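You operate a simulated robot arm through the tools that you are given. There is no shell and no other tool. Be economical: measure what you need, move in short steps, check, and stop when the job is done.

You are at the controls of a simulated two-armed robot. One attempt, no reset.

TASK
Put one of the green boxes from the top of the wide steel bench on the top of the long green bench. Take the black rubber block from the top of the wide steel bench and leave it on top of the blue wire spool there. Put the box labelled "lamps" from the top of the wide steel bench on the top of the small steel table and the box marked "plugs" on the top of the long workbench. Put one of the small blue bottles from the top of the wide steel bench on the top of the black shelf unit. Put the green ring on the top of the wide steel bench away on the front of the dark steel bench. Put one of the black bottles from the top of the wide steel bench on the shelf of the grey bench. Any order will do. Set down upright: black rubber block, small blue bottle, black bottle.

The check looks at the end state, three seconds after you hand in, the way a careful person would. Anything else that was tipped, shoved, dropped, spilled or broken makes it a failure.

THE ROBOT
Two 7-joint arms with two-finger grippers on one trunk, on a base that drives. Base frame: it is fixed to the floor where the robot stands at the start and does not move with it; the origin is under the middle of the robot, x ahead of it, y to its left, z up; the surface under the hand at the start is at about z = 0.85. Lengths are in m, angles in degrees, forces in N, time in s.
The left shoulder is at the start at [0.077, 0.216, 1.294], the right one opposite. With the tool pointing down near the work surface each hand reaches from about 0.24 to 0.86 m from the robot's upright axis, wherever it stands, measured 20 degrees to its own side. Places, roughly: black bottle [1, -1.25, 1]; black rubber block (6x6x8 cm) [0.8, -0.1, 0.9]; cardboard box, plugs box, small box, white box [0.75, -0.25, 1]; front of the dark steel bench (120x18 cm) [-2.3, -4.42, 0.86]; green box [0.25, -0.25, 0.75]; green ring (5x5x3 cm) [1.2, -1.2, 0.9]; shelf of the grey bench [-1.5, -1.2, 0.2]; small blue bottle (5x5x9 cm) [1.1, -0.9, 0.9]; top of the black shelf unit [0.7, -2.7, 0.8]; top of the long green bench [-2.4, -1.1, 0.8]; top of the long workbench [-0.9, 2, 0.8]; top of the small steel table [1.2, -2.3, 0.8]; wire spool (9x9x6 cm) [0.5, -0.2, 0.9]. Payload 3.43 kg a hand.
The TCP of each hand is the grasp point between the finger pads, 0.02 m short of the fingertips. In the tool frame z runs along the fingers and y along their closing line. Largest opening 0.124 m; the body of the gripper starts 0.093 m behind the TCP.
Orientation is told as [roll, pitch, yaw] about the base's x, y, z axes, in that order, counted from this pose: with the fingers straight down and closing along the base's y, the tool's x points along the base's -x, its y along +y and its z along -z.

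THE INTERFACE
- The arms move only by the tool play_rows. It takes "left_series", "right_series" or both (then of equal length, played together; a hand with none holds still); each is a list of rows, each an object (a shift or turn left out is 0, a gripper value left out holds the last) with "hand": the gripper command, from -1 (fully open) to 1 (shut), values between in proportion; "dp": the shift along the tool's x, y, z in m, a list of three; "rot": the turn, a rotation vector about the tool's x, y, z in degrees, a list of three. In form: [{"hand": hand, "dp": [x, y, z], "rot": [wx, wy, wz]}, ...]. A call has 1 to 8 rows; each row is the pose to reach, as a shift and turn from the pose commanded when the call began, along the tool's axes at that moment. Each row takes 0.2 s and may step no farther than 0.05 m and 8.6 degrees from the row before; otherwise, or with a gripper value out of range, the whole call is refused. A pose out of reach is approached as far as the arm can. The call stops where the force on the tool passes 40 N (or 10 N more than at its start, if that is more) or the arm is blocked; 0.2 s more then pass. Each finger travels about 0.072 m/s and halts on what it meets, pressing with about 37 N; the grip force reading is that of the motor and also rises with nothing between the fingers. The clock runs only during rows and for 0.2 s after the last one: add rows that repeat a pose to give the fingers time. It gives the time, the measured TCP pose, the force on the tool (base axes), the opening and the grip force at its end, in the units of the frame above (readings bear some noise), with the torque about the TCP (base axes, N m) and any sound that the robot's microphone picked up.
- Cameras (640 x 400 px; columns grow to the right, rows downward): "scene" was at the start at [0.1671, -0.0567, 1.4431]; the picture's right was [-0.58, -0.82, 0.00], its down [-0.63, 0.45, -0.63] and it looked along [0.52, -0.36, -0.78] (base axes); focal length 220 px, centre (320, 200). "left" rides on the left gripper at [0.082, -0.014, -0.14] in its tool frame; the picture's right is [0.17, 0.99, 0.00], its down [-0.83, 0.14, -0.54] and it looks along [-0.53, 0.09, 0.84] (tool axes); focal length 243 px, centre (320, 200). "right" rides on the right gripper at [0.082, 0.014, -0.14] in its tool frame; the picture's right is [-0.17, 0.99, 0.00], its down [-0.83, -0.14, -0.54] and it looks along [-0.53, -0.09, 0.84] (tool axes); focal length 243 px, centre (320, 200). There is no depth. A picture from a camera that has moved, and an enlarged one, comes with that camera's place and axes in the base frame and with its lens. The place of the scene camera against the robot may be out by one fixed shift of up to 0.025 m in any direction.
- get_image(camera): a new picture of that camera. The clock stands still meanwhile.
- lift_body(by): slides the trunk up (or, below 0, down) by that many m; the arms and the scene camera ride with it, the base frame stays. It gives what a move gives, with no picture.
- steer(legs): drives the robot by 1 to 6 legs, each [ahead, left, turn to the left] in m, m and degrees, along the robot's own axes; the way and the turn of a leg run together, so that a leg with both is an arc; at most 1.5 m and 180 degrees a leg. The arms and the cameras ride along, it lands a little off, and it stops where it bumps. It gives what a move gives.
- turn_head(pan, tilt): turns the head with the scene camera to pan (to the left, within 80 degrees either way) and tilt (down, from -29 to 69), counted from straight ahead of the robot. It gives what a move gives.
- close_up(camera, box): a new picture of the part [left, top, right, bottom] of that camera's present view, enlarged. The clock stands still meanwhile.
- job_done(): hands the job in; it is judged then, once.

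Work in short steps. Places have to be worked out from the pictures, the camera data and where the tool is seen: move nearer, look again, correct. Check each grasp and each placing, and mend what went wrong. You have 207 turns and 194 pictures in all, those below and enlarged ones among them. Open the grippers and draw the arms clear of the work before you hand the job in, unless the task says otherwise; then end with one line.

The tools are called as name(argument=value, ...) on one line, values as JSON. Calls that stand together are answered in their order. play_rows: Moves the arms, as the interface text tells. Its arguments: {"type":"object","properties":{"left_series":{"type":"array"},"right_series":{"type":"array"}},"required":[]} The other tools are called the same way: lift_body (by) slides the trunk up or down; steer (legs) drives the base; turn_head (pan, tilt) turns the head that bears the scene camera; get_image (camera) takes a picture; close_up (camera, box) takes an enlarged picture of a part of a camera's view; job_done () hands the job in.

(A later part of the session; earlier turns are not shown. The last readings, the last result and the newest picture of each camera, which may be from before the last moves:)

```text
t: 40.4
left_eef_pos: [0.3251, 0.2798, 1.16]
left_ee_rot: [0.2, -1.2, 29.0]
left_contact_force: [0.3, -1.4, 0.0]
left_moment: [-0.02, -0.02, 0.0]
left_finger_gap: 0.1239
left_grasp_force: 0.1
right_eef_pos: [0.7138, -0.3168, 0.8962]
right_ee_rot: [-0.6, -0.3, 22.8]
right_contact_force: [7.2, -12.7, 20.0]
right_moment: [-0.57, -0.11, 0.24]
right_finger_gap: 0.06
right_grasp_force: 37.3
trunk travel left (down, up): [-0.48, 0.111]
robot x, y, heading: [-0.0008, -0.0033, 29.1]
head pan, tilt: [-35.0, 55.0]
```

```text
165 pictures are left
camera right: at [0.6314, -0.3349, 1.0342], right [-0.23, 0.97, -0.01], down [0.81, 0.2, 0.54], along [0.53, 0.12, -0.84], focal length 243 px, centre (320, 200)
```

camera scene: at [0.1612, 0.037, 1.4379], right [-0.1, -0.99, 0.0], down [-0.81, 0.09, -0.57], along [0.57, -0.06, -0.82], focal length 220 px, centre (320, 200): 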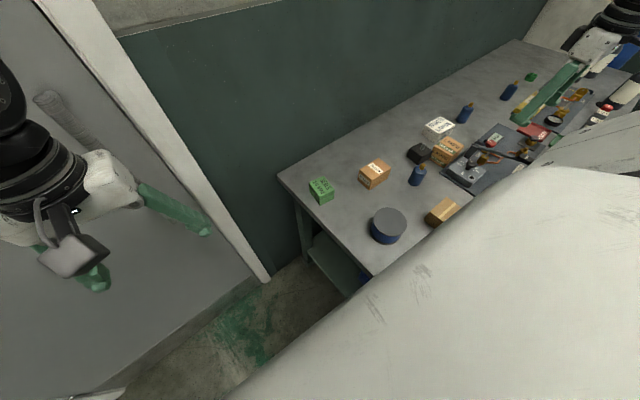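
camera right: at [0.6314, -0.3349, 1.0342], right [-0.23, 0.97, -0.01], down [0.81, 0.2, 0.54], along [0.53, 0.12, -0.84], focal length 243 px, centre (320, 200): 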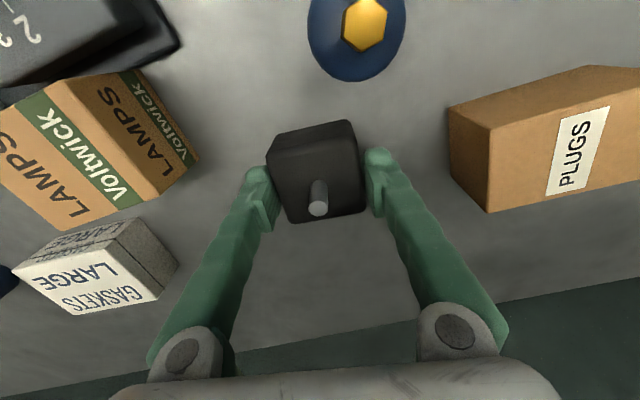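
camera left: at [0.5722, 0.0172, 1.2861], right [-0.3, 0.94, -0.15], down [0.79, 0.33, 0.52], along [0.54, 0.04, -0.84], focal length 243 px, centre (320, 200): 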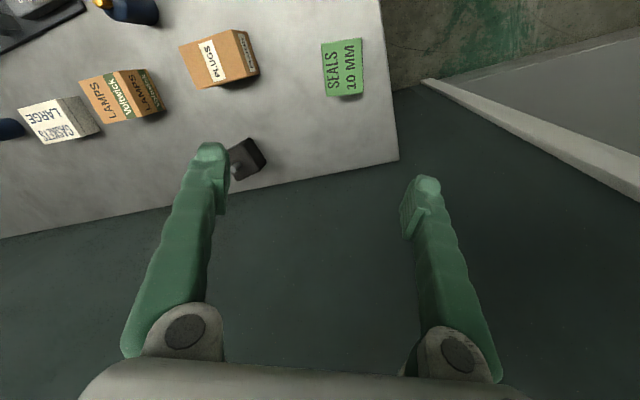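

Block is free but heavy (about 14 N to slide it). I reopen, recentre on it and take a full grip, then lift slowly.

play_rows(right_series=[{"hand": -0.37}, {"hand": -0.37}, {"hand": -0.37, "dp": [0.01, 0, 0.004]}, {"hand": -0.37, "dp": [0.02, 0, 0.008]}, {"hand": 1, "dp": [0.02, 0, 0.008]}, {"hand": 1, "dp": [0.02, 0, 0.008]}, {"hand": 1, "dp": [0.02, 0, 0.008]}, {"hand": 1, "dp": [0.02, 0, 0.008]}])

play_rows(right_series=[{"hand": 1, "dp": [0, 0, -0.005]}, {"hand": 1, "dp": [0, 0, -0.012]}, {"hand": 1, "dp": [0, 0, -0.02]}, {"hand": 1, "dp": [0, 0, -0.028]}, {"hand": 1, "dp": [0, 0, -0.036]}, {"hand": 1, "dp": [0, 0, -0.036]}])

get_image(camera="right")

```text
t: 42.2
left_eef_pos: [0.326, 0.2807, 1.1588]
left_ee_rot: [0.2, -1.1, 29.0]
left_contact_force: [-0.4, -0.1, 0.3]
left_moment: [0.01, -0.02, 0.01]
left_finger_gap: 0.1243
left_grasp_force: 0.1
right_eef_pos: [0.6957, -0.3234, 0.8864]
right_ee_rot: [-0.5, 0.0, 23.0]
right_contact_force: [-0.8, -1.9, 1.0]
right_moment: [-0.03, 0.1, 0.04]
right_finger_gap: 0.0594
right_grasp_force: 36.7
trunk travel left (down, up): [-0.48, 0.111]
robot x, y, heading: [-0.0031, 0.0011, 28.8]
head pan, tilt: [-35.0, 55.0]
```

```text
t: 43.6
left_eef_pos: [0.3266, 0.2813, 1.1592]
left_ee_rot: [0.1, -1.2, 29.0]
left_contact_force: [-0.1, -0.5, -0.2]
left_moment: [0.03, 0.0, 0.02]
left_finger_gap: 0.1241
left_grasp_force: 0.0
right_eef_pos: [0.6954, -0.3227, 0.9232]
right_ee_rot: [-0.3, -0.1, 22.9]
right_contact_force: [0.7, 0.0, -1.4]
right_moment: [-0.03, 0.05, -0.02]
right_finger_gap: 0.0593
right_grasp_force: 37.3
trunk travel left (down, up): [-0.48, 0.111]
robot x, y, heading: [-0.0003, 0.0014, 29.1]
head pan, tilt: [-35.0, 55.0]
```

```text
164 pictures are left
camera right: at [0.6143, -0.3422, 1.0613], right [-0.23, 0.97, -0.01], down [0.82, 0.2, 0.54], along [0.53, 0.12, -0.84], focal length 243 px, centre (320, 200)
```

right: 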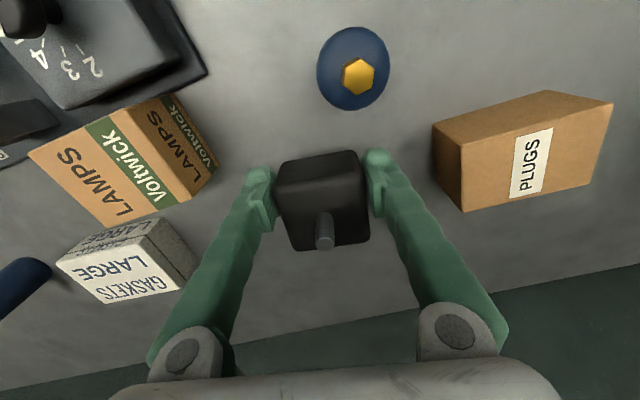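

It seems to be lifting with the hand. I raise further and check.

play_rows(right_series=[{"hand": 1, "dp": [0, 0, -0.02]}, {"hand": 1, "dp": [0, 0, -0.05]}, {"hand": 1, "dp": [0, 0, -0.08]}, {"hand": 1, "dp": [0, 0, -0.11]}, {"hand": 1, "dp": [0, 0, -0.14]}, {"hand": 1, "dp": [0.0, 0, -0.14]}])

get_image(camera="right")

```text
t: 45.0
left_eef_pos: [0.3273, 0.2798, 1.16]
left_ee_rot: [0.2, -1.1, 29.0]
left_contact_force: [1.0, -0.1, -0.4]
left_moment: [0.01, 0.0, 0.01]
left_finger_gap: 0.1241
left_grasp_force: 0.0
right_eef_pos: [0.6943, -0.3206, 1.0627]
right_ee_rot: [-0.3, -0.1, 22.8]
right_contact_force: [-0.3, -0.3, -2.8]
right_moment: [-0.03, 0.06, 0.02]
right_finger_gap: 0.059
right_grasp_force: 37.2
trunk travel left (down, up): [-0.48, 0.111]
robot x, y, heading: [-0.0013, 0.0022, 28.7]
head pan, tilt: [-35.0, 55.0]
```

```text
163 pictures are left
camera right: at [0.6125, -0.3395, 1.2003], right [-0.23, 0.97, -0.01], down [0.82, 0.2, 0.54], along [0.53, 0.12, -0.84], focal length 243 px, centre (320, 200)
```

right: 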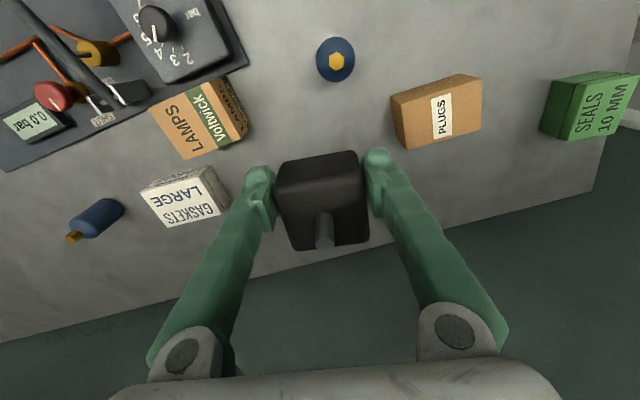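

Held well. I carry it over to the spool.

play_rows(right_series=[{"dp": [0.024, 0.033, 0]}, {"dp": [0.048, 0.067, 0]}, {"dp": [0.072, 0.1, 0]}, {"dp": [0.095, 0.133, 0]}, {"dp": [0.119, 0.167, 0]}, {"dp": [0.143, 0.2, 0]}, {"dp": [0.167, 0.233, 0]}, {"dp": [0.167, 0.233, 0]}])

get_image(camera="right")

get_image(camera="scene")

```text
t: 46.8
left_eef_pos: [0.3271, 0.28, 1.158]
left_ee_rot: [0.2, -1.0, 29.0]
left_contact_force: [0.6, -0.1, -1.4]
left_moment: [-0.01, 0.02, 0.0]
left_finger_gap: 0.124
left_grasp_force: 0.0
right_eef_pos: [0.4865, -0.1534, 1.0459]
right_ee_rot: [-0.3, 0.0, 23.0]
right_contact_force: [0.3, 0.1, -1.8]
right_moment: [-0.03, 0.08, -0.01]
right_finger_gap: 0.0589
right_grasp_force: 37.2
right hand out of reach, approached as far as the arm can: row 6, 7, 8
trunk travel left (down, up): [-0.48, 0.111]
robot x, y, heading: [0.0031, -0.0023, 29.1]
head pan, tilt: [-35.0, 55.0]
```

```text
162 pictures are left
camera right: at [0.4049, -0.1722, 1.1853], right [-0.23, 0.97, 0.0], down [0.82, 0.2, 0.54], along [0.52, 0.12, -0.84], focal length 243 px, centre (320, 200)
```

right: 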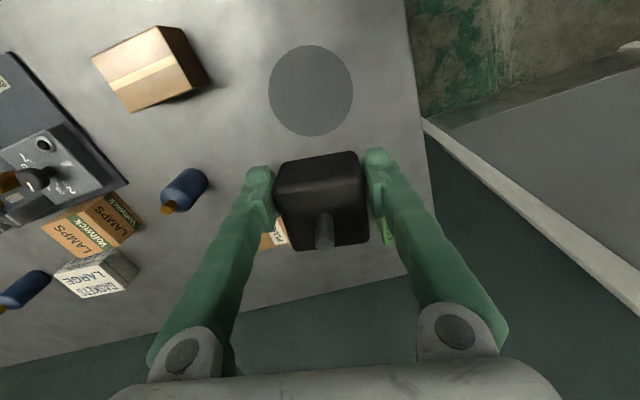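

```text
161 pictures are left
camera scene: at [0.1523, 0.0315, 1.4715], right [-0.1, -0.99, 0.0], down [-0.82, 0.08, -0.57], along [0.57, -0.06, -0.82], focal length 220 px, centre (320, 200)
```

scene: 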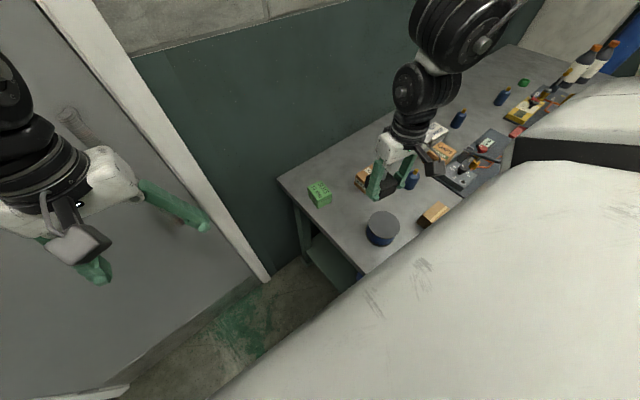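

Spool top is at (0.446,-0.174), just inside this stance's minimum reach. I turn the robot right 28° (hand is high and clear).

steer(legs=[[0, 0, -28]])

```text
t: 49.1
left_eef_pos: [0.4204, 0.0943, 1.1586]
left_ee_rot: [0.2, -1.1, 1.0]
left_contact_force: [0.2, -0.3, 0.1]
left_moment: [0.01, -0.03, -0.01]
left_finger_gap: 0.1241
left_grasp_force: 0.1
right_eef_pos: [0.3558, -0.3632, 1.0463]
right_ee_rot: [-0.3, 0.0, -5.1]
right_contact_force: [0.0, -0.4, -2.8]
right_moment: [0.03, 0.01, -0.02]
right_finger_gap: 0.0589
right_grasp_force: 37.3
trunk travel left (down, up): [-0.48, 0.111]
robot x, y, heading: [-0.0044, 0.0008, 1.0]
head pan, tilt: [-35.0, 55.0]
```

play_rows(right_series=[{"dp": [-0.015, 0.04, 0]}, {"dp": [-0.03, 0.08, 0]}, {"dp": [-0.045, 0.12, 0]}, {"dp": [-0.06, 0.16, 0]}, {"dp": [-0.073, 0.196, 0]}, {"dp": [-0.073, 0.196, 0]}])

get_image(camera="right")

get_image(camera="scene")

```text
t: 50.5
left_eef_pos: [0.4207, 0.0983, 1.1583]
left_ee_rot: [0.1, -1.0, 1.1]
left_contact_force: [0.2, 0.1, -0.5]
left_moment: [-0.08, -0.01, 0.0]
left_finger_gap: 0.1242
left_grasp_force: 0.2
right_eef_pos: [0.5159, -0.2096, 1.0412]
right_ee_rot: [-0.5, 0.3, -4.9]
right_contact_force: [0.0, 0.5, -2.2]
right_moment: [-0.09, 0.04, 0.02]
right_finger_gap: 0.0588
right_grasp_force: 36.7
right hand out of reach, approached as far as the arm can: row 1, 2, 3, 4, 5, 6
trunk travel left (down, up): [-0.48, 0.111]
robot x, y, heading: [0.0046, 0.0017, 1.1]
head pan, tilt: [-35.0, 55.0]
```

```text
160 pictures are left
camera right: at [0.4361, -0.1891, 1.1808], right [0.25, 0.97, -0.01], down [0.82, -0.21, 0.54], along [0.52, -0.14, -0.84], focal length 243 px, centre (320, 200)
```

right: 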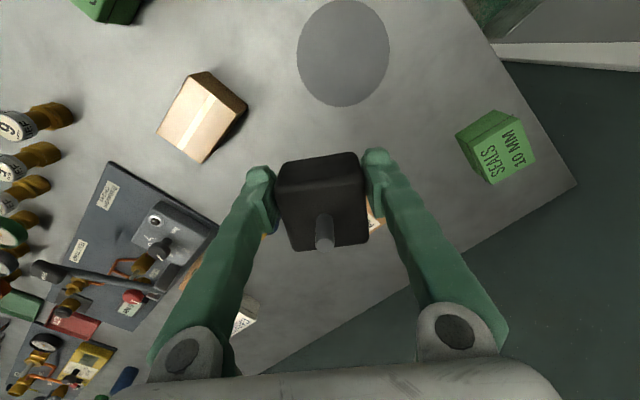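

```text
159 pictures are left
camera scene: at [0.154, -0.0465, 1.4719], right [-0.56, -0.83, 0.0], down [-0.68, 0.46, -0.57], along [0.47, -0.32, -0.82], focal length 220 px, centre (320, 200)
```

scene: 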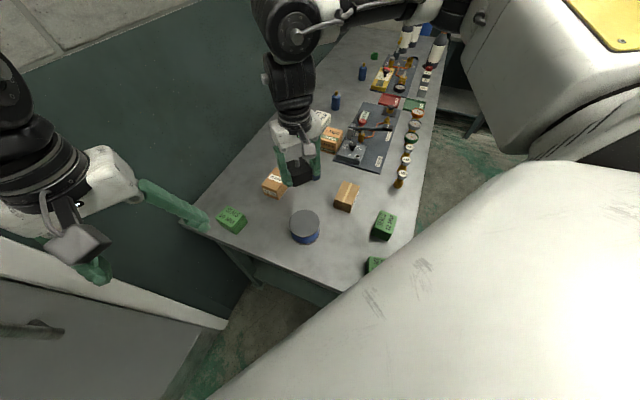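

The arm resists coming inward here, so I shift the base by (-0.07,+0.036) instead.

steer(legs=[[-0.068, 0.037, 0]])

get_image(camera="right")

```text
t: 51.7
left_eef_pos: [0.3541, 0.1313, 1.1582]
left_ee_rot: [0.3, -0.9, 1.1]
left_contact_force: [0.5, 0.8, -1.4]
left_moment: [0.02, 0.05, 0.01]
left_finger_gap: 0.1243
left_grasp_force: 0.0
right_eef_pos: [0.4475, -0.1769, 1.04]
right_ee_rot: [-0.2, 0.2, -4.8]
right_contact_force: [0.2, 0.6, -2.7]
right_moment: [0.01, 0.07, 0.01]
right_finger_gap: 0.0588
right_grasp_force: 37.0
trunk travel left (down, up): [-0.48, 0.111]
robot x, y, heading: [-0.0632, 0.0366, 1.0]
head pan, tilt: [-35.0, 55.0]
```

```text
158 pictures are left
camera right: at [0.3678, -0.1573, 1.1806], right [0.25, 0.97, 0.0], down [0.82, -0.21, 0.54], along [0.52, -0.14, -0.84], focal length 243 px, centre (320, 200)
```

right: 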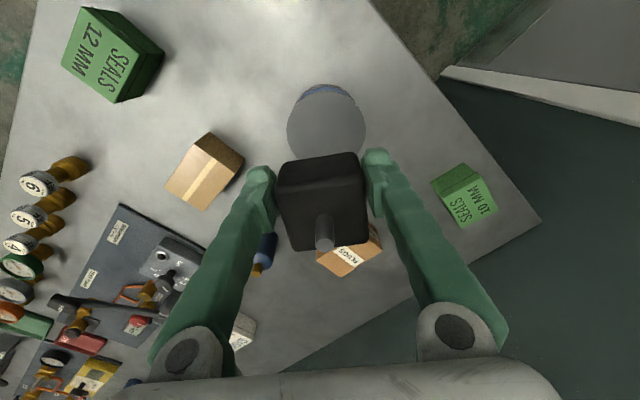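

The block is nearly above the spool; I correct by (+0.008,+0.004) and lower slowly.

play_rows(right_series=[{"dp": [-0.008, 0.004, 0.02]}, {"dp": [-0.008, 0.004, 0.04]}, {"dp": [-0.008, 0.004, 0.06]}, {"dp": [-0.008, 0.004, 0.075]}, {"dp": [-0.008, 0.004, 0.075]}])

get_image(camera="right")

close_up(camera="scene", box=[240, 120, 440, 280])

```text
t: 52.9
left_eef_pos: [0.3514, 0.1297, 1.1598]
left_ee_rot: [0.2, -1.1, 1.0]
left_contact_force: [-0.8, 0.5, -0.4]
left_moment: [0.01, 0.0, -0.01]
left_finger_gap: 0.124
left_grasp_force: 0.1
right_eef_pos: [0.4531, -0.1781, 0.9672]
right_ee_rot: [-0.1, 0.1, -4.8]
right_contact_force: [0.2, 0.2, -2.3]
right_moment: [-0.01, 0.03, 0.0]
right_finger_gap: 0.0588
right_grasp_force: 36.9
right hand out of reach, approached as far as the arm can: row 1, 2, 3, 4, 5
trunk travel left (down, up): [-0.48, 0.111]
robot x, y, heading: [-0.0661, 0.0322, 1.0]
head pan, tilt: [-35.0, 55.0]
```

```text
157 pictures are left
camera right: at [0.373, -0.1586, 1.1057], right [0.25, 0.97, 0.0], down [0.82, -0.21, 0.54], along [0.52, -0.13, -0.84], focal length 243 px, centre (320, 200)
```

right: 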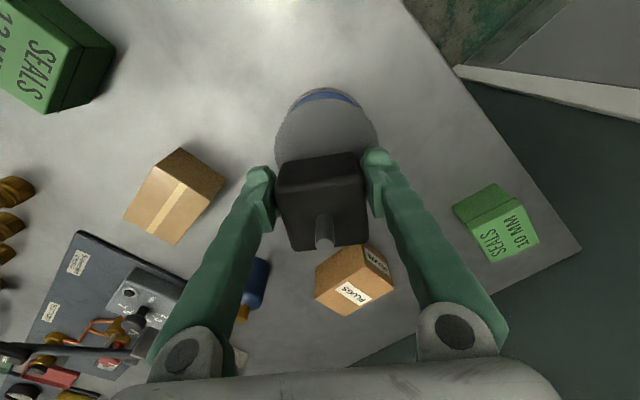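

```text
2.50 times, centred on (340, 200) of scene
camera zoom: at [0.0839, -0.0158, 1.4719], right [-0.56, -0.83, 0.0], down [-0.68, 0.46, -0.57], along [0.48, -0.32, -0.82], focal length 550 px, centre (270, 200)
```

zoom: 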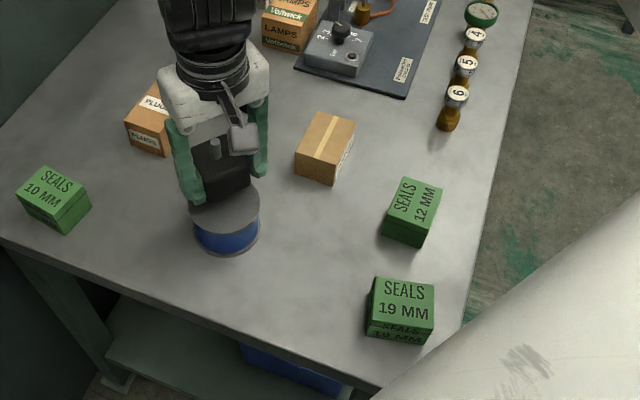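

Block sits within about 1 cm of the spool's centre. I lower the last 2 cm to contact.

play_rows(right_series=[{"dp": [0.003, 0.004, 0.008]}, {"dp": [0.003, 0.004, 0.014]}, {"dp": [0.003, 0.004, 0.019]}, {"dp": [0.003, 0.004, 0.023]}, {"dp": [0.003, 0.004, 0.023]}])

get_image(camera="right")

close_up(camera="scene", box=[260, 140, 380, 240])

```text
t: 54.1
left_eef_pos: [0.3528, 0.1305, 1.1596]
left_ee_rot: [0.2, -1.2, 1.1]
left_contact_force: [-0.5, 0.4, -0.5]
left_moment: [-0.01, -0.04, 0.03]
left_finger_gap: 0.1242
left_grasp_force: 0.1
right_eef_pos: [0.4477, -0.1781, 0.9494]
right_ee_rot: [0.0, 0.1, -4.8]
right_contact_force: [-0.3, -0.1, -1.6]
right_moment: [0.0, 0.04, 0.02]
right_finger_gap: 0.059
right_grasp_force: 37.3
right hand out of reach, approached as far as the arm can: row 1, 2, 3, 4, 5
trunk travel left (down, up): [-0.48, 0.111]
robot x, y, heading: [-0.0677, 0.0349, 1.2]
head pan, tilt: [-35.0, 55.0]
```

```text
155 pictures are left
camera right: at [0.3681, -0.1584, 1.0882], right [0.25, 0.97, 0.0], down [0.82, -0.21, 0.54], along [0.52, -0.13, -0.84], focal length 243 px, centre (320, 200)
```

right: 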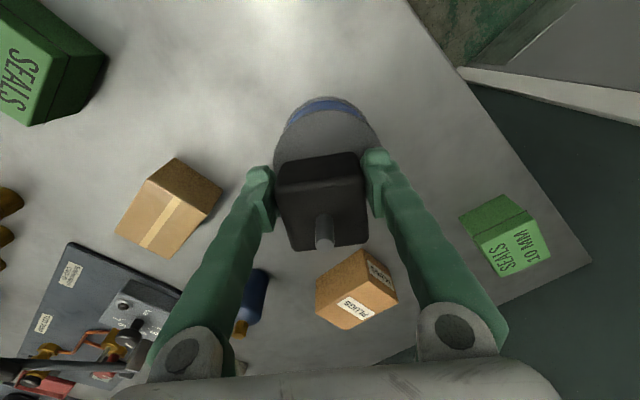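

```text
4.00 times, centred on (320, 190) of scene
camera zoom: at [0.084, -0.0159, 1.4718], right [-0.56, -0.83, 0.0], down [-0.68, 0.46, -0.57], along [0.48, -0.32, -0.82], focal length 881 px, centre (320, 240)
```

zoom: 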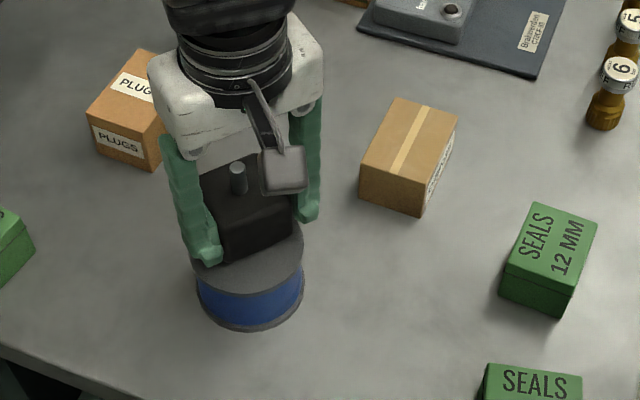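

The block is about 1 cm off toward -y. I raise slightly and shift the base by (+0.004,+0.009) to centre it.

play_rows(right_series=[{"dp": [0, 0, -0.008]}, {"dp": [0, 0, -0.008]}])

steer(legs=[[0.005, 0.01, 0]])

close_up(camera="scene", box=[260, 140, 380, 240])

```text
t: 54.7
left_eef_pos: [0.3532, 0.1314, 1.1588]
left_ee_rot: [0.2, -1.1, 1.0]
left_contact_force: [-0.3, -0.2, -0.2]
left_moment: [0.01, -0.02, 0.01]
left_finger_gap: 0.124
left_grasp_force: 0.0
right_eef_pos: [0.4496, -0.178, 0.9577]
right_ee_rot: [-0.1, 0.1, -4.8]
right_contact_force: [0.3, -0.2, -2.5]
right_moment: [0.01, 0.05, 0.01]
right_finger_gap: 0.0586
right_grasp_force: 37.6
trunk travel left (down, up): [-0.48, 0.111]
robot x, y, heading: [-0.0718, 0.0366, 1.3]
head pan, tilt: [-35.0, 55.0]
```

```text
t: 55.5
left_eef_pos: [0.3556, 0.1379, 1.16]
left_ee_rot: [0.3, -1.1, 1.0]
left_contact_force: [0.3, 0.1, 0.2]
left_moment: [0.05, -0.02, 0.0]
left_finger_gap: 0.1241
left_grasp_force: 0.0
right_eef_pos: [0.4533, -0.1713, 0.9561]
right_ee_rot: [-0.1, 0.1, -4.7]
right_contact_force: [1.5, -0.4, -2.1]
right_moment: [0.02, 0.05, -0.02]
right_finger_gap: 0.0588
right_grasp_force: 36.5
trunk travel left (down, up): [-0.48, 0.111]
robot x, y, heading: [-0.0582, 0.0458, 1.1]
head pan, tilt: [-35.0, 55.0]
```

```text
4.00 times, centred on (320, 190) of scene
camera zoom: at [0.0877, -0.0085, 1.4719], right [-0.56, -0.83, 0.0], down [-0.68, 0.46, -0.57], along [0.48, -0.32, -0.82], focal length 881 px, centre (320, 240)
```

zoom: 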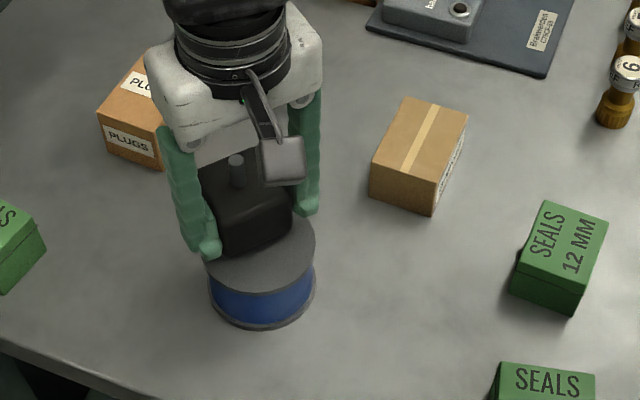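

Both views say the block is now ~2 cm too far in +x over the spool. I pull the hand back 2 cm.

play_rows(right_series=[{"dp": [0.01, 0.0, 0]}, {"dp": [0.02, 0.0, 0]}, {"dp": [0.02, 0.0, 0]}])

get_image(camera="right")

close_up(camera="scene", box=[260, 140, 380, 240])

```text
t: 56.3
left_eef_pos: [0.3571, 0.1401, 1.1595]
left_ee_rot: [0.2, -1.0, 0.9]
left_contact_force: [-0.4, 0.1, 0.8]
left_moment: [0.02, 0.01, 0.0]
left_finger_gap: 0.1241
left_grasp_force: 0.1
right_eef_pos: [0.4337, -0.1661, 0.9564]
right_ee_rot: [-0.2, 0.2, -4.8]
right_contact_force: [-0.1, -0.3, -2.7]
right_moment: [0.01, 0.06, 0.01]
right_finger_gap: 0.059
right_grasp_force: 37.1
trunk travel left (down, up): [-0.48, 0.111]
robot x, y, heading: [-0.0597, 0.0464, 1.2]
head pan, tilt: [-35.0, 55.0]
```

```text
152 pictures are left
camera right: at [0.3533, -0.1459, 1.0954], right [0.25, 0.97, 0.0], down [0.82, -0.21, 0.54], along [0.52, -0.14, -0.84], focal length 243 px, centre (320, 200)
```

right: 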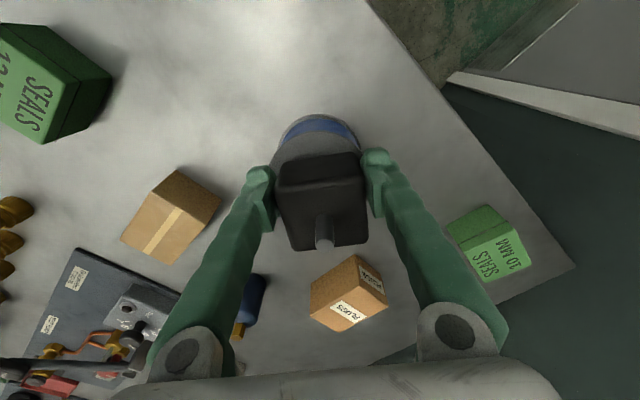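

```text
4.00 times, centred on (320, 190) of scene
camera zoom: at [0.0893, -0.0058, 1.4717], right [-0.56, -0.83, 0.0], down [-0.68, 0.46, -0.57], along [0.48, -0.32, -0.82], focal length 881 px, centre (320, 240)
```

zoom: 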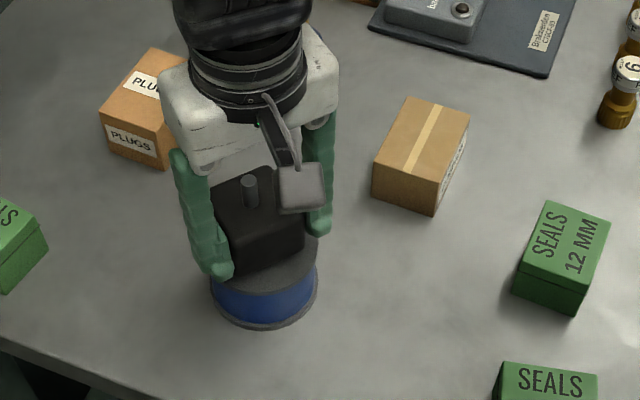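

Now well centred (≈1.7 cm margins). I lower to contact and release.

play_rows(right_series=[{"dp": [0, 0.0, 0.005]}, {"dp": [0, 0.0, 0.009]}, {"dp": [0, 0.0, 0.012]}, {"dp": [0, 0, 0.014]}, {"dp": [0, 0, 0.014]}])

```text
t: 57.5
left_eef_pos: [0.3553, 0.1402, 1.1596]
left_ee_rot: [0.1, -1.1, 1.0]
left_contact_force: [-0.4, -0.1, 0.3]
left_moment: [-0.02, 0.0, -0.01]
left_finger_gap: 0.1241
left_grasp_force: 0.0
right_eef_pos: [0.4329, -0.1685, 0.9475]
right_ee_rot: [-0.1, -0.3, -4.8]
right_contact_force: [-8.7, -2.4, 22.7]
right_moment: [-0.19, 0.18, -0.08]
right_finger_gap: 0.0589
right_grasp_force: 36.8
trunk travel left (down, up): [-0.48, 0.111]
robot x, y, heading: [-0.0656, 0.0452, 1.1]
head pan, tilt: [-35.0, 55.0]
stopped in row 5 (right hand): the force on the tool passed its limit at 42 N (the readings are from after the stop); the commanded pose is now the measured one
```

Contact made at z=0.9475. I ease 2 mm, open just enough, and rise.

play_rows(right_series=[{"dp": [0, 0, -0.002]}, {"hand": 0.0, "dp": [0, 0, -0.002]}, {"hand": -0.3, "dp": [0, 0, -0.002]}, {"hand": -0.4, "dp": [0, 0, -0.002]}, {"hand": -0.4, "dp": [0, 0, -0.03]}, {"hand": -0.4, "dp": [0, 0, -0.07]}, {"hand": -0.4, "dp": [0, 0, -0.11]}, {"hand": -1, "dp": [0, 0, -0.14]}])

get_image(camera="right")

close_up(camera="scene", box=[220, 120, 420, 260])

```text
t: 59.3
left_eef_pos: [0.3553, 0.1402, 1.1581]
left_ee_rot: [0.1, -1.2, 0.9]
left_contact_force: [0.8, 0.0, -0.8]
left_moment: [-0.02, -0.01, -0.01]
left_finger_gap: 0.124
left_grasp_force: 0.1
right_eef_pos: [0.4464, -0.1765, 1.0844]
right_ee_rot: [-0.1, 0.0, -4.7]
right_contact_force: [-0.4, 0.3, 0.8]
right_moment: [-0.03, -0.03, -0.02]
right_finger_gap: 0.1241
right_grasp_force: 0.0
right hand out of reach, approached as far as the arm can: row 6, 7, 8
trunk travel left (down, up): [-0.48, 0.111]
robot x, y, heading: [-0.0652, 0.0483, 1.0]
head pan, tilt: [-35.0, 55.0]
```

```text
150 pictures are left
camera right: at [0.3662, -0.1562, 1.2234], right [0.24, 0.97, 0.0], down [0.82, -0.2, 0.54], along [0.52, -0.13, -0.84], focal length 243 px, centre (320, 200)
```

right: 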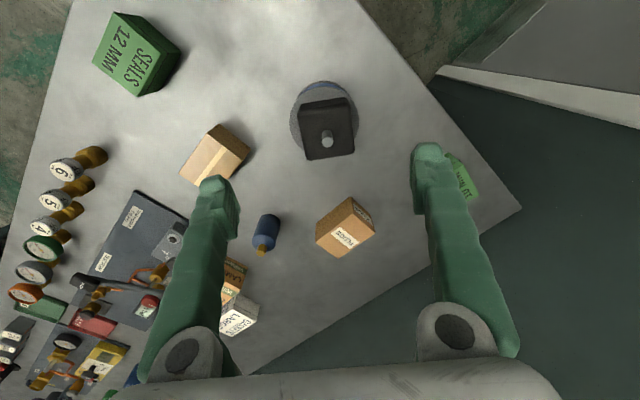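

```text
2.86 times, centred on (320, 190) of scene
camera zoom: at [0.0878, -0.0061, 1.4719], right [-0.56, -0.83, 0.0], down [-0.68, 0.46, -0.57], along [0.48, -0.32, -0.82], focal length 629 px, centre (320, 229)
```

zoom: 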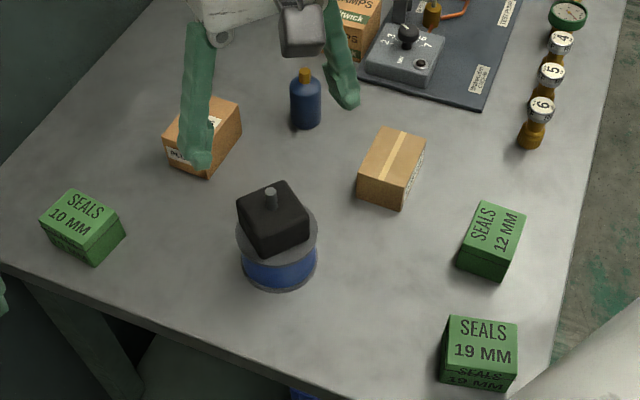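

The block stands on the spool. Next: the plugs box with the right hand; I turn left again to the comfortable stance.

steer(legs=[[0, 0, 26]])

get_image(camera="right")

```text
t: 61.5
left_eef_pos: [0.2705, 0.3141, 1.1585]
left_ee_rot: [0.2, -1.2, 27.3]
left_contact_force: [-0.6, 1.0, 0.9]
left_moment: [0.03, 0.03, -0.03]
left_finger_gap: 0.1238
left_grasp_force: 0.1
right_eef_pos: [0.4913, 0.0728, 1.0839]
right_ee_rot: [-0.2, 0.2, 21.7]
right_contact_force: [-0.1, 1.1, 0.3]
right_moment: [0.01, -0.02, 0.01]
right_finger_gap: 0.1241
right_grasp_force: 0.0
trunk travel left (down, up): [-0.48, 0.111]
robot x, y, heading: [-0.0634, 0.0442, 27.2]
head pan, tilt: [-35.0, 55.0]
```

```text
148 pictures are left
camera right: at [0.4114, 0.0545, 1.2227], right [-0.21, 0.98, 0.0], down [0.82, 0.18, 0.54], along [0.53, 0.11, -0.84], focal length 243 px, centre (320, 200)
```

right: 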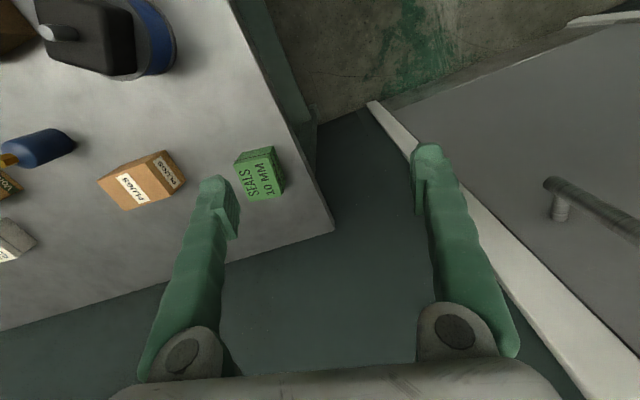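

play_rows(right_series=[{"dp": [-0.005, -0.045, 0]}, {"dp": [-0.01, -0.09, 0]}, {"dp": [-0.015, -0.135, 0]}, {"dp": [-0.02, -0.18, 0.0]}, {"dp": [-0.03, -0.22, 0.01]}, {"dp": [-0.035, -0.26, 0.02]}, {"dp": [-0.038, -0.281, 0.04]}, {"dp": [-0.038, -0.281, 0.04]}])

get_image(camera="right")

```text
t: 63.3
left_eef_pos: [0.2705, 0.3158, 1.1589]
left_ee_rot: [0.1, -1.2, 27.3]
left_contact_force: [0.5, 0.2, -0.1]
left_moment: [0.0, 0.04, 0.0]
left_finger_gap: 0.1239
left_grasp_force: 0.1
right_eef_pos: [0.6322, -0.1774, 1.0451]
right_ee_rot: [-0.2, 0.0, 21.7]
right_contact_force: [-0.1, -0.1, 0.9]
right_moment: [-0.03, 0.01, -0.01]
right_finger_gap: 0.124
right_grasp_force: 0.0
trunk travel left (down, up): [-0.48, 0.111]
robot x, y, heading: [-0.0618, 0.0454, 27.3]
head pan, tilt: [-35.0, 55.0]
```

```text
147 pictures are left
camera right: at [0.5503, -0.1945, 1.1839], right [-0.21, 0.98, 0.0], down [0.82, 0.18, 0.54], along [0.53, 0.11, -0.84], focal length 243 px, centre (320, 200)
```

right: 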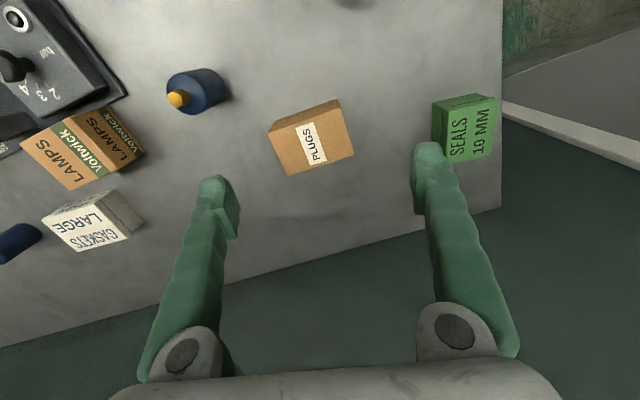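

The plugs box top is at about (0.647,-0.183), turned ~9° from the hand. I align and descend half way.

play_rows(right_series=[{"dp": [-0.006, -0.006, 0.0], "rot": [0, 0, -5]}, {"dp": [-0.012, -0.011, 0.04], "rot": [0, 0, -9]}, {"dp": [-0.012, -0.011, 0.08], "rot": [0, 0, -9]}, {"dp": [-0.012, -0.011, 0.08], "rot": [0, 0, -9]}])

get_image(camera="right")

```text
t: 64.3
left_eef_pos: [0.2699, 0.3158, 1.1598]
left_ee_rot: [0.2, -1.1, 27.3]
left_contact_force: [-0.7, -0.6, 0.0]
left_moment: [-0.03, 0.01, -0.01]
left_finger_gap: 0.1242
left_grasp_force: 0.1
right_eef_pos: [0.6466, -0.1818, 0.9647]
right_ee_rot: [-0.1, 0.0, 30.8]
right_contact_force: [0.5, -0.6, -0.7]
right_moment: [0.01, -0.02, 0.01]
right_finger_gap: 0.1241
right_grasp_force: 0.1
trunk travel left (down, up): [-0.48, 0.111]
robot x, y, heading: [-0.0641, 0.0464, 27.5]
head pan, tilt: [-35.0, 55.0]
```

```text
146 pictures are left
camera right: at [0.569, -0.2116, 1.1033], right [-0.36, 0.93, 0.0], down [0.79, 0.3, 0.54], along [0.5, 0.19, -0.84], focal length 243 px, centre (320, 200)
```

right: 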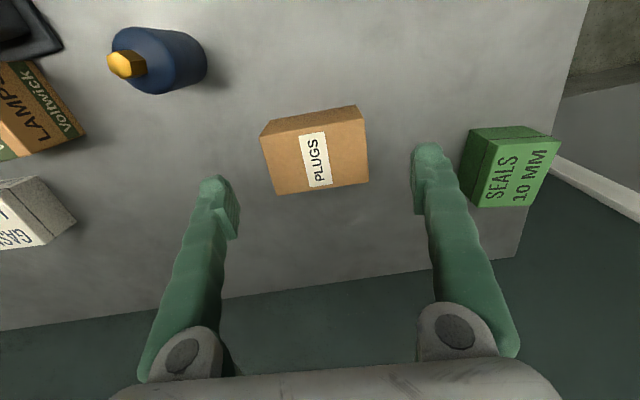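

Aligned. Descend and grip.

play_rows(right_series=[{"dp": [0, -0.002, 0.04]}, {"dp": [0, -0.002, 0.08]}, {"hand": 1, "dp": [0, -0.002, 0.08]}, {"hand": 1, "dp": [0, -0.002, 0.08]}, {"hand": 1, "dp": [0, -0.002, 0.08]}, {"hand": 1, "dp": [0, -0.002, 0.05]}, {"hand": 1, "dp": [0, -0.002, 0.01]}, {"hand": 1, "dp": [0, -0.002, -0.03]}])

get_image(camera="right")

```text
t: 66.1
left_eef_pos: [0.2689, 0.3153, 1.1592]
left_ee_rot: [0.3, -1.1, 27.3]
left_contact_force: [0.2, 0.3, -0.1]
left_moment: [-0.02, 0.02, -0.02]
left_finger_gap: 0.1241
left_grasp_force: 0.1
right_eef_pos: [0.6448, -0.1838, 0.9929]
right_ee_rot: [-0.1, 0.1, 30.7]
right_contact_force: [0.5, -0.6, -2.3]
right_moment: [0.01, -0.02, -0.01]
right_finger_gap: 0.0954
right_grasp_force: 37.1
trunk travel left (down, up): [-0.48, 0.111]
robot x, y, heading: [-0.0651, 0.0417, 27.3]
head pan, tilt: [-35.0, 55.0]
```

```text
145 pictures are left
camera right: at [0.568, -0.2144, 1.1327], right [-0.36, 0.93, 0.0], down [0.79, 0.3, 0.54], along [0.5, 0.19, -0.84], focal length 243 px, centre (320, 200)
```

right: 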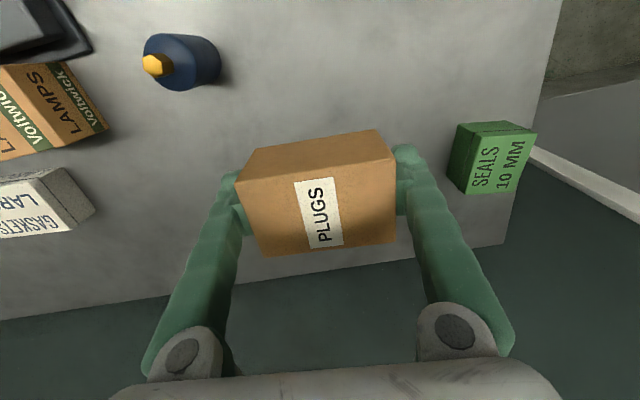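

Plugs box held (gap 0.095). I raise it and tuck the hand in before driving.

play_rows(right_series=[{"dp": [0, 0, -0.04]}, {"dp": [0, 0, -0.08]}, {"dp": [0, 0, -0.12]}, {"dp": [0.03, 0.035, -0.13]}, {"dp": [0.055, 0.07, -0.13]}, {"dp": [0.08, 0.1, -0.13]}, {"dp": [0.1, 0.13, -0.13]}, {"dp": [0.1, 0.15, -0.13]}])

```text
t: 67.9
left_eef_pos: [0.271, 0.3163, 1.1586]
left_ee_rot: [0.2, -0.9, 27.3]
left_contact_force: [0.1, 0.1, 0.1]
left_moment: [-0.06, 0.02, -0.01]
left_finger_gap: 0.1239
left_grasp_force: 0.0
right_eef_pos: [0.485, -0.104, 1.124]
right_ee_rot: [-0.1, 0.1, 30.6]
right_contact_force: [-0.2, 0.0, -1.6]
right_moment: [0.0, 0.06, 0.01]
right_finger_gap: 0.0951
right_grasp_force: 37.1
trunk travel left (down, up): [-0.48, 0.111]
robot x, y, heading: [-0.0647, 0.0451, 27.3]
head pan, tilt: [-35.0, 55.0]
```

steer(legs=[[-0.269, -0.227, 0], [0, 0, -27.3]])

get_image(camera="left")

```text
t: 73.3
left_eef_pos: [0.2207, -0.1923, 1.158]
left_ee_rot: [0.2, -1.1, 0.7]
left_contact_force: [0.1, -0.6, 0.1]
left_moment: [0.01, -0.01, 0.01]
left_finger_gap: 0.1243
left_grasp_force: 0.0
right_eef_pos: [0.2238, -0.6642, 1.1236]
right_ee_rot: [0.0, 0.1, 4.2]
right_contact_force: [0.1, -0.4, -1.8]
right_moment: [0.02, 0.02, 0.01]
right_finger_gap: 0.0946
right_grasp_force: 36.8
trunk travel left (down, up): [-0.48, 0.111]
robot x, y, heading: [-0.1995, -0.2856, 0.7]
head pan, tilt: [-35.0, 55.0]
```

```text
144 pictures are left
camera left: at [0.1355, -0.2074, 1.2983], right [-0.18, 0.98, 0.0], down [0.82, 0.15, 0.56], along [0.55, 0.1, -0.83], focal length 243 px, centre (320, 200)
```

left: 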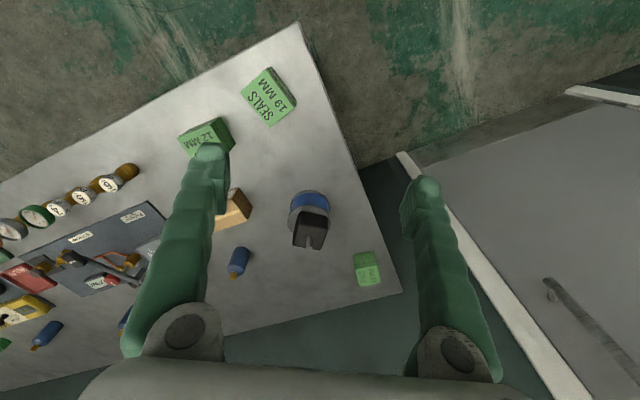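

Green 19 MM box is at about (0.225,-0.271), edges at roughly -32°/58°. I turn the robot to about -33° so that the left hand lines up with it.

steer(legs=[[0, 0, -33]])

get_image(camera="left")

```text
t: 75.8
left_eef_pos: [0.203, -0.4376, 1.1592]
left_ee_rot: [0.1, -1.0, -32.4]
left_contact_force: [-0.6, 0.1, 0.1]
left_moment: [-0.01, 0.03, 0.0]
left_finger_gap: 0.1241
left_grasp_force: 0.1
right_eef_pos: [-0.0523, -0.8341, 1.1236]
right_ee_rot: [0.0, 0.2, -28.9]
right_contact_force: [0.7, -0.7, -1.0]
right_moment: [-0.01, -0.02, 0.02]
right_finger_gap: 0.0951
right_grasp_force: 37.3
trunk travel left (down, up): [-0.48, 0.111]
robot x, y, heading: [-0.2017, -0.2865, -32.3]
head pan, tilt: [-35.0, 55.0]
```

```text
143 pictures are left
camera left: at [0.1235, -0.4037, 1.2983], right [0.39, 0.92, 0.0], down [0.77, -0.32, 0.56], along [0.51, -0.21, -0.83], focal length 243 px, centre (320, 200)
```

left: 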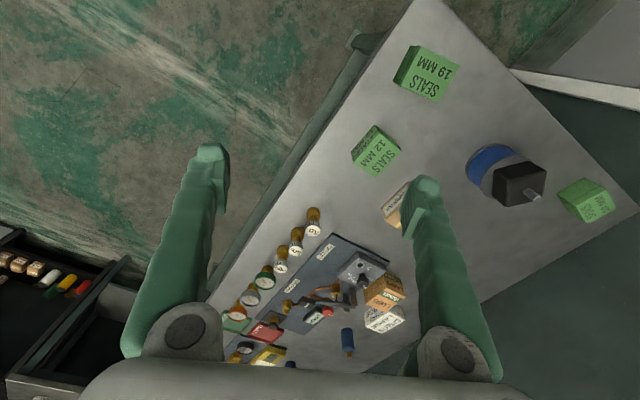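

play_rows(left_series=[{"dp": [0.017, 0.037, 0.0]}, {"dp": [0.035, 0.074, 0.02]}, {"dp": [0.052, 0.111, 0.05]}, {"dp": [0.07, 0.148, 0.08]}, {"dp": [0.07, 0.148, 0.11]}, {"dp": [0.07, 0.148, 0.11]}])

get_image(camera="left")

```text
refused: row 3 steps farther than a row can; nothing moved
```

```text
142 pictures are left
camera left: at [0.1235, -0.4037, 1.2983], right [0.39, 0.92, 0.0], down [0.77, -0.32, 0.56], along [0.51, -0.21, -0.83], focal length 243 px, centre (320, 200)
```

left: 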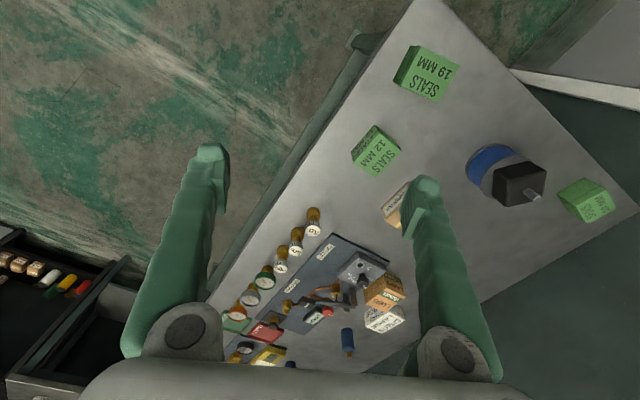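

Refused for step size; I repeat with smaller steps.

play_rows(left_series=[{"dp": [0.014, 0.03, 0.018]}, {"dp": [0.028, 0.06, 0.036]}, {"dp": [0.042, 0.09, 0.055]}, {"dp": [0.056, 0.12, 0.075]}, {"dp": [0.07, 0.148, 0.095]}, {"dp": [0.07, 0.148, 0.11]}, {"dp": [0.07, 0.148, 0.11]}])

get_image(camera="left")

```text
t: 77.4
left_eef_pos: [0.2237, -0.2892, 1.0656]
left_ee_rot: [0.2, -1.1, -32.1]
left_contact_force: [-0.1, -0.8, -0.7]
left_moment: [-0.02, 0.0, 0.01]
left_finger_gap: 0.1241
left_grasp_force: 0.1
left hand out of reach, approached as far as the arm can: row 5, 6, 7
right_eef_pos: [-0.0512, -0.834, 1.123]
right_ee_rot: [0.0, 0.1, -28.9]
right_contact_force: [-0.2, 0.0, -2.2]
right_moment: [-0.02, 0.01, 0.0]
right_finger_gap: 0.0952
right_grasp_force: 36.9
trunk travel left (down, up): [-0.48, 0.111]
robot x, y, heading: [-0.204, -0.2828, -32.1]
head pan, tilt: [-35.0, 55.0]
```

```text
141 pictures are left
camera left: at [0.1449, -0.2559, 1.2056], right [0.39, 0.92, 0.0], down [0.77, -0.32, 0.55], along [0.51, -0.21, -0.83], focal length 243 px, centre (320, 200)
```

left: 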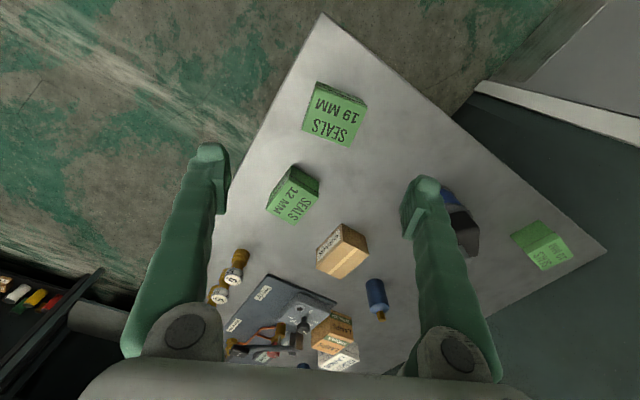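

Need ~2 cm more in +y, which the arm won't give; I shift the base that much.

steer(legs=[[-0.01, 0.019, 0]])

play_rows(left_series=[{"rot": [0, 0, 3], "dp": [0, 0, 0.03]}, {"rot": [0, 0, 6], "dp": [0, 0, 0.07]}, {"rot": [0, 0, 6], "dp": [0, 0, 0.1]}, {"rot": [0, 0, 6], "dp": [0, 0, 0.1]}])

get_image(camera="left")

```text
t: 78.4
left_eef_pos: [0.2252, -0.2701, 1.0664]
left_ee_rot: [0.4, -1.0, -32.2]
left_contact_force: [-0.1, -0.2, -0.3]
left_moment: [0.02, 0.04, 0.0]
left_finger_gap: 0.124
left_grasp_force: 0.1
right_eef_pos: [-0.0506, -0.8157, 1.1222]
right_ee_rot: [0.0, 0.0, -28.8]
right_contact_force: [-0.2, 0.1, -2.5]
right_moment: [0.04, -0.01, 0.04]
right_finger_gap: 0.0951
right_grasp_force: 37.4
trunk travel left (down, up): [-0.48, 0.111]
robot x, y, heading: [-0.198, -0.2618, -32.0]
head pan, tilt: [-35.0, 55.0]
```

```text
t: 79.4
left_eef_pos: [0.2266, -0.2689, 0.9759]
left_ee_rot: [0.5, -1.1, -38.3]
left_contact_force: [-0.2, 0.3, 0.5]
left_moment: [-0.02, -0.04, 0.03]
left_finger_gap: 0.1238
left_grasp_force: 0.1
left hand out of reach, approached as far as the arm can: row 3, 4
right_eef_pos: [-0.0497, -0.814, 1.1234]
right_ee_rot: [0.0, 0.0, -29.0]
right_contact_force: [-0.1, -0.1, -1.5]
right_moment: [0.01, 0.0, -0.03]
right_finger_gap: 0.0951
right_grasp_force: 36.6
trunk travel left (down, up): [-0.48, 0.111]
robot x, y, heading: [-0.1987, -0.2632, -32.1]
head pan, tilt: [-35.0, 55.0]
```

```text
140 pictures are left
camera left: at [0.1512, -0.2287, 1.1157], right [0.48, 0.88, 0.0], down [0.73, -0.4, 0.56], along [0.49, -0.26, -0.83], focal length 243 px, centre (320, 200)
```

left: 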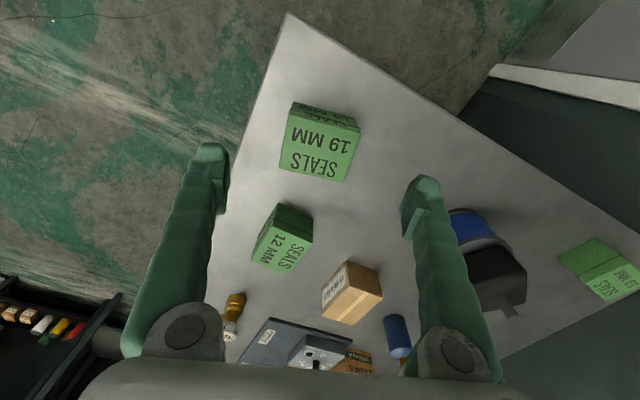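

Aligned above the box, but the arm can't extend further down here; I lower the trunk 9 cm instead.

lift_body(by=-0.09)

play_rows(left_series=[{"hand": 0.5}, {"hand": 1}, {"hand": 1}, {"hand": 1}, {"hand": 1}])

lift_body(by=0.09)

get_image(camera="left")

```text
t: 80.6
left_eef_pos: [0.2265, -0.2687, 0.8879]
left_ee_rot: [0.2, -1.1, -38.2]
left_contact_force: [0.6, 0.7, 0.4]
left_moment: [0.0, 0.01, 0.0]
left_finger_gap: 0.124
left_grasp_force: 0.1
right_eef_pos: [-0.0496, -0.8134, 1.0328]
right_ee_rot: [0.0, 0.1, -28.9]
right_contact_force: [-0.4, -0.5, -2.3]
right_moment: [-0.02, 0.0, 0.01]
right_finger_gap: 0.095
right_grasp_force: 37.4
trunk travel left (down, up): [-0.39, 0.201]
robot x, y, heading: [-0.1976, -0.2623, -32.3]
head pan, tilt: [-35.0, 55.0]
```

```text
t: 81.8
left_eef_pos: [0.2263, -0.2692, 0.8864]
left_ee_rot: [0.3, -1.0, -38.1]
left_contact_force: [-0.4, 0.4, 1.9]
left_moment: [-0.04, 0.04, -0.03]
left_finger_gap: 0.0682
left_grasp_force: 36.6
right_eef_pos: [-0.05, -0.8132, 1.0346]
right_ee_rot: [0.0, 0.2, -29.0]
right_contact_force: [-0.6, 0.1, -1.7]
right_moment: [0.02, 0.05, 0.01]
right_finger_gap: 0.0953
right_grasp_force: 36.9
trunk travel left (down, up): [-0.39, 0.201]
robot x, y, heading: [-0.1969, -0.2657, -32.0]
head pan, tilt: [-35.0, 55.0]
```

```text
t: 83.1
left_eef_pos: [0.2276, -0.2683, 0.9767]
left_ee_rot: [0.3, -0.9, -38.2]
left_contact_force: [0.4, 0.6, -0.2]
left_moment: [-0.03, 0.02, -0.01]
left_finger_gap: 0.0681
left_grasp_force: 37.3
right_eef_pos: [-0.0502, -0.8132, 1.123]
right_ee_rot: [-0.1, 0.2, -28.9]
right_contact_force: [0.2, 0.6, -1.9]
right_moment: [0.01, 0.03, 0.0]
right_finger_gap: 0.0953
right_grasp_force: 37.5
trunk travel left (down, up): [-0.48, 0.111]
robot x, y, heading: [-0.1979, -0.2628, -32.1]
head pan, tilt: [-35.0, 55.0]
```

```text
139 pictures are left
camera left: at [0.151, -0.2279, 1.1158], right [0.48, 0.88, 0.0], down [0.73, -0.4, 0.55], along [0.49, -0.26, -0.83], focal length 243 px, centre (320, 200)
```

left: 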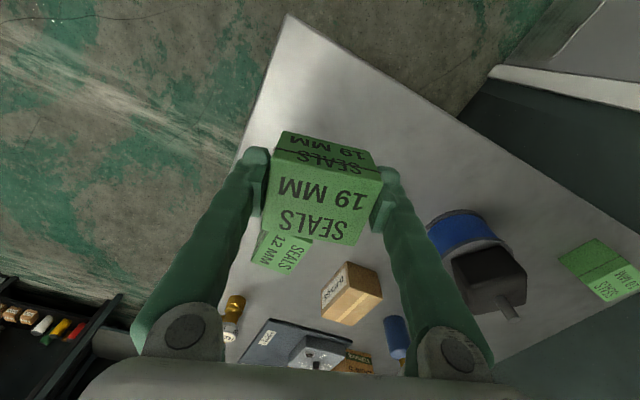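

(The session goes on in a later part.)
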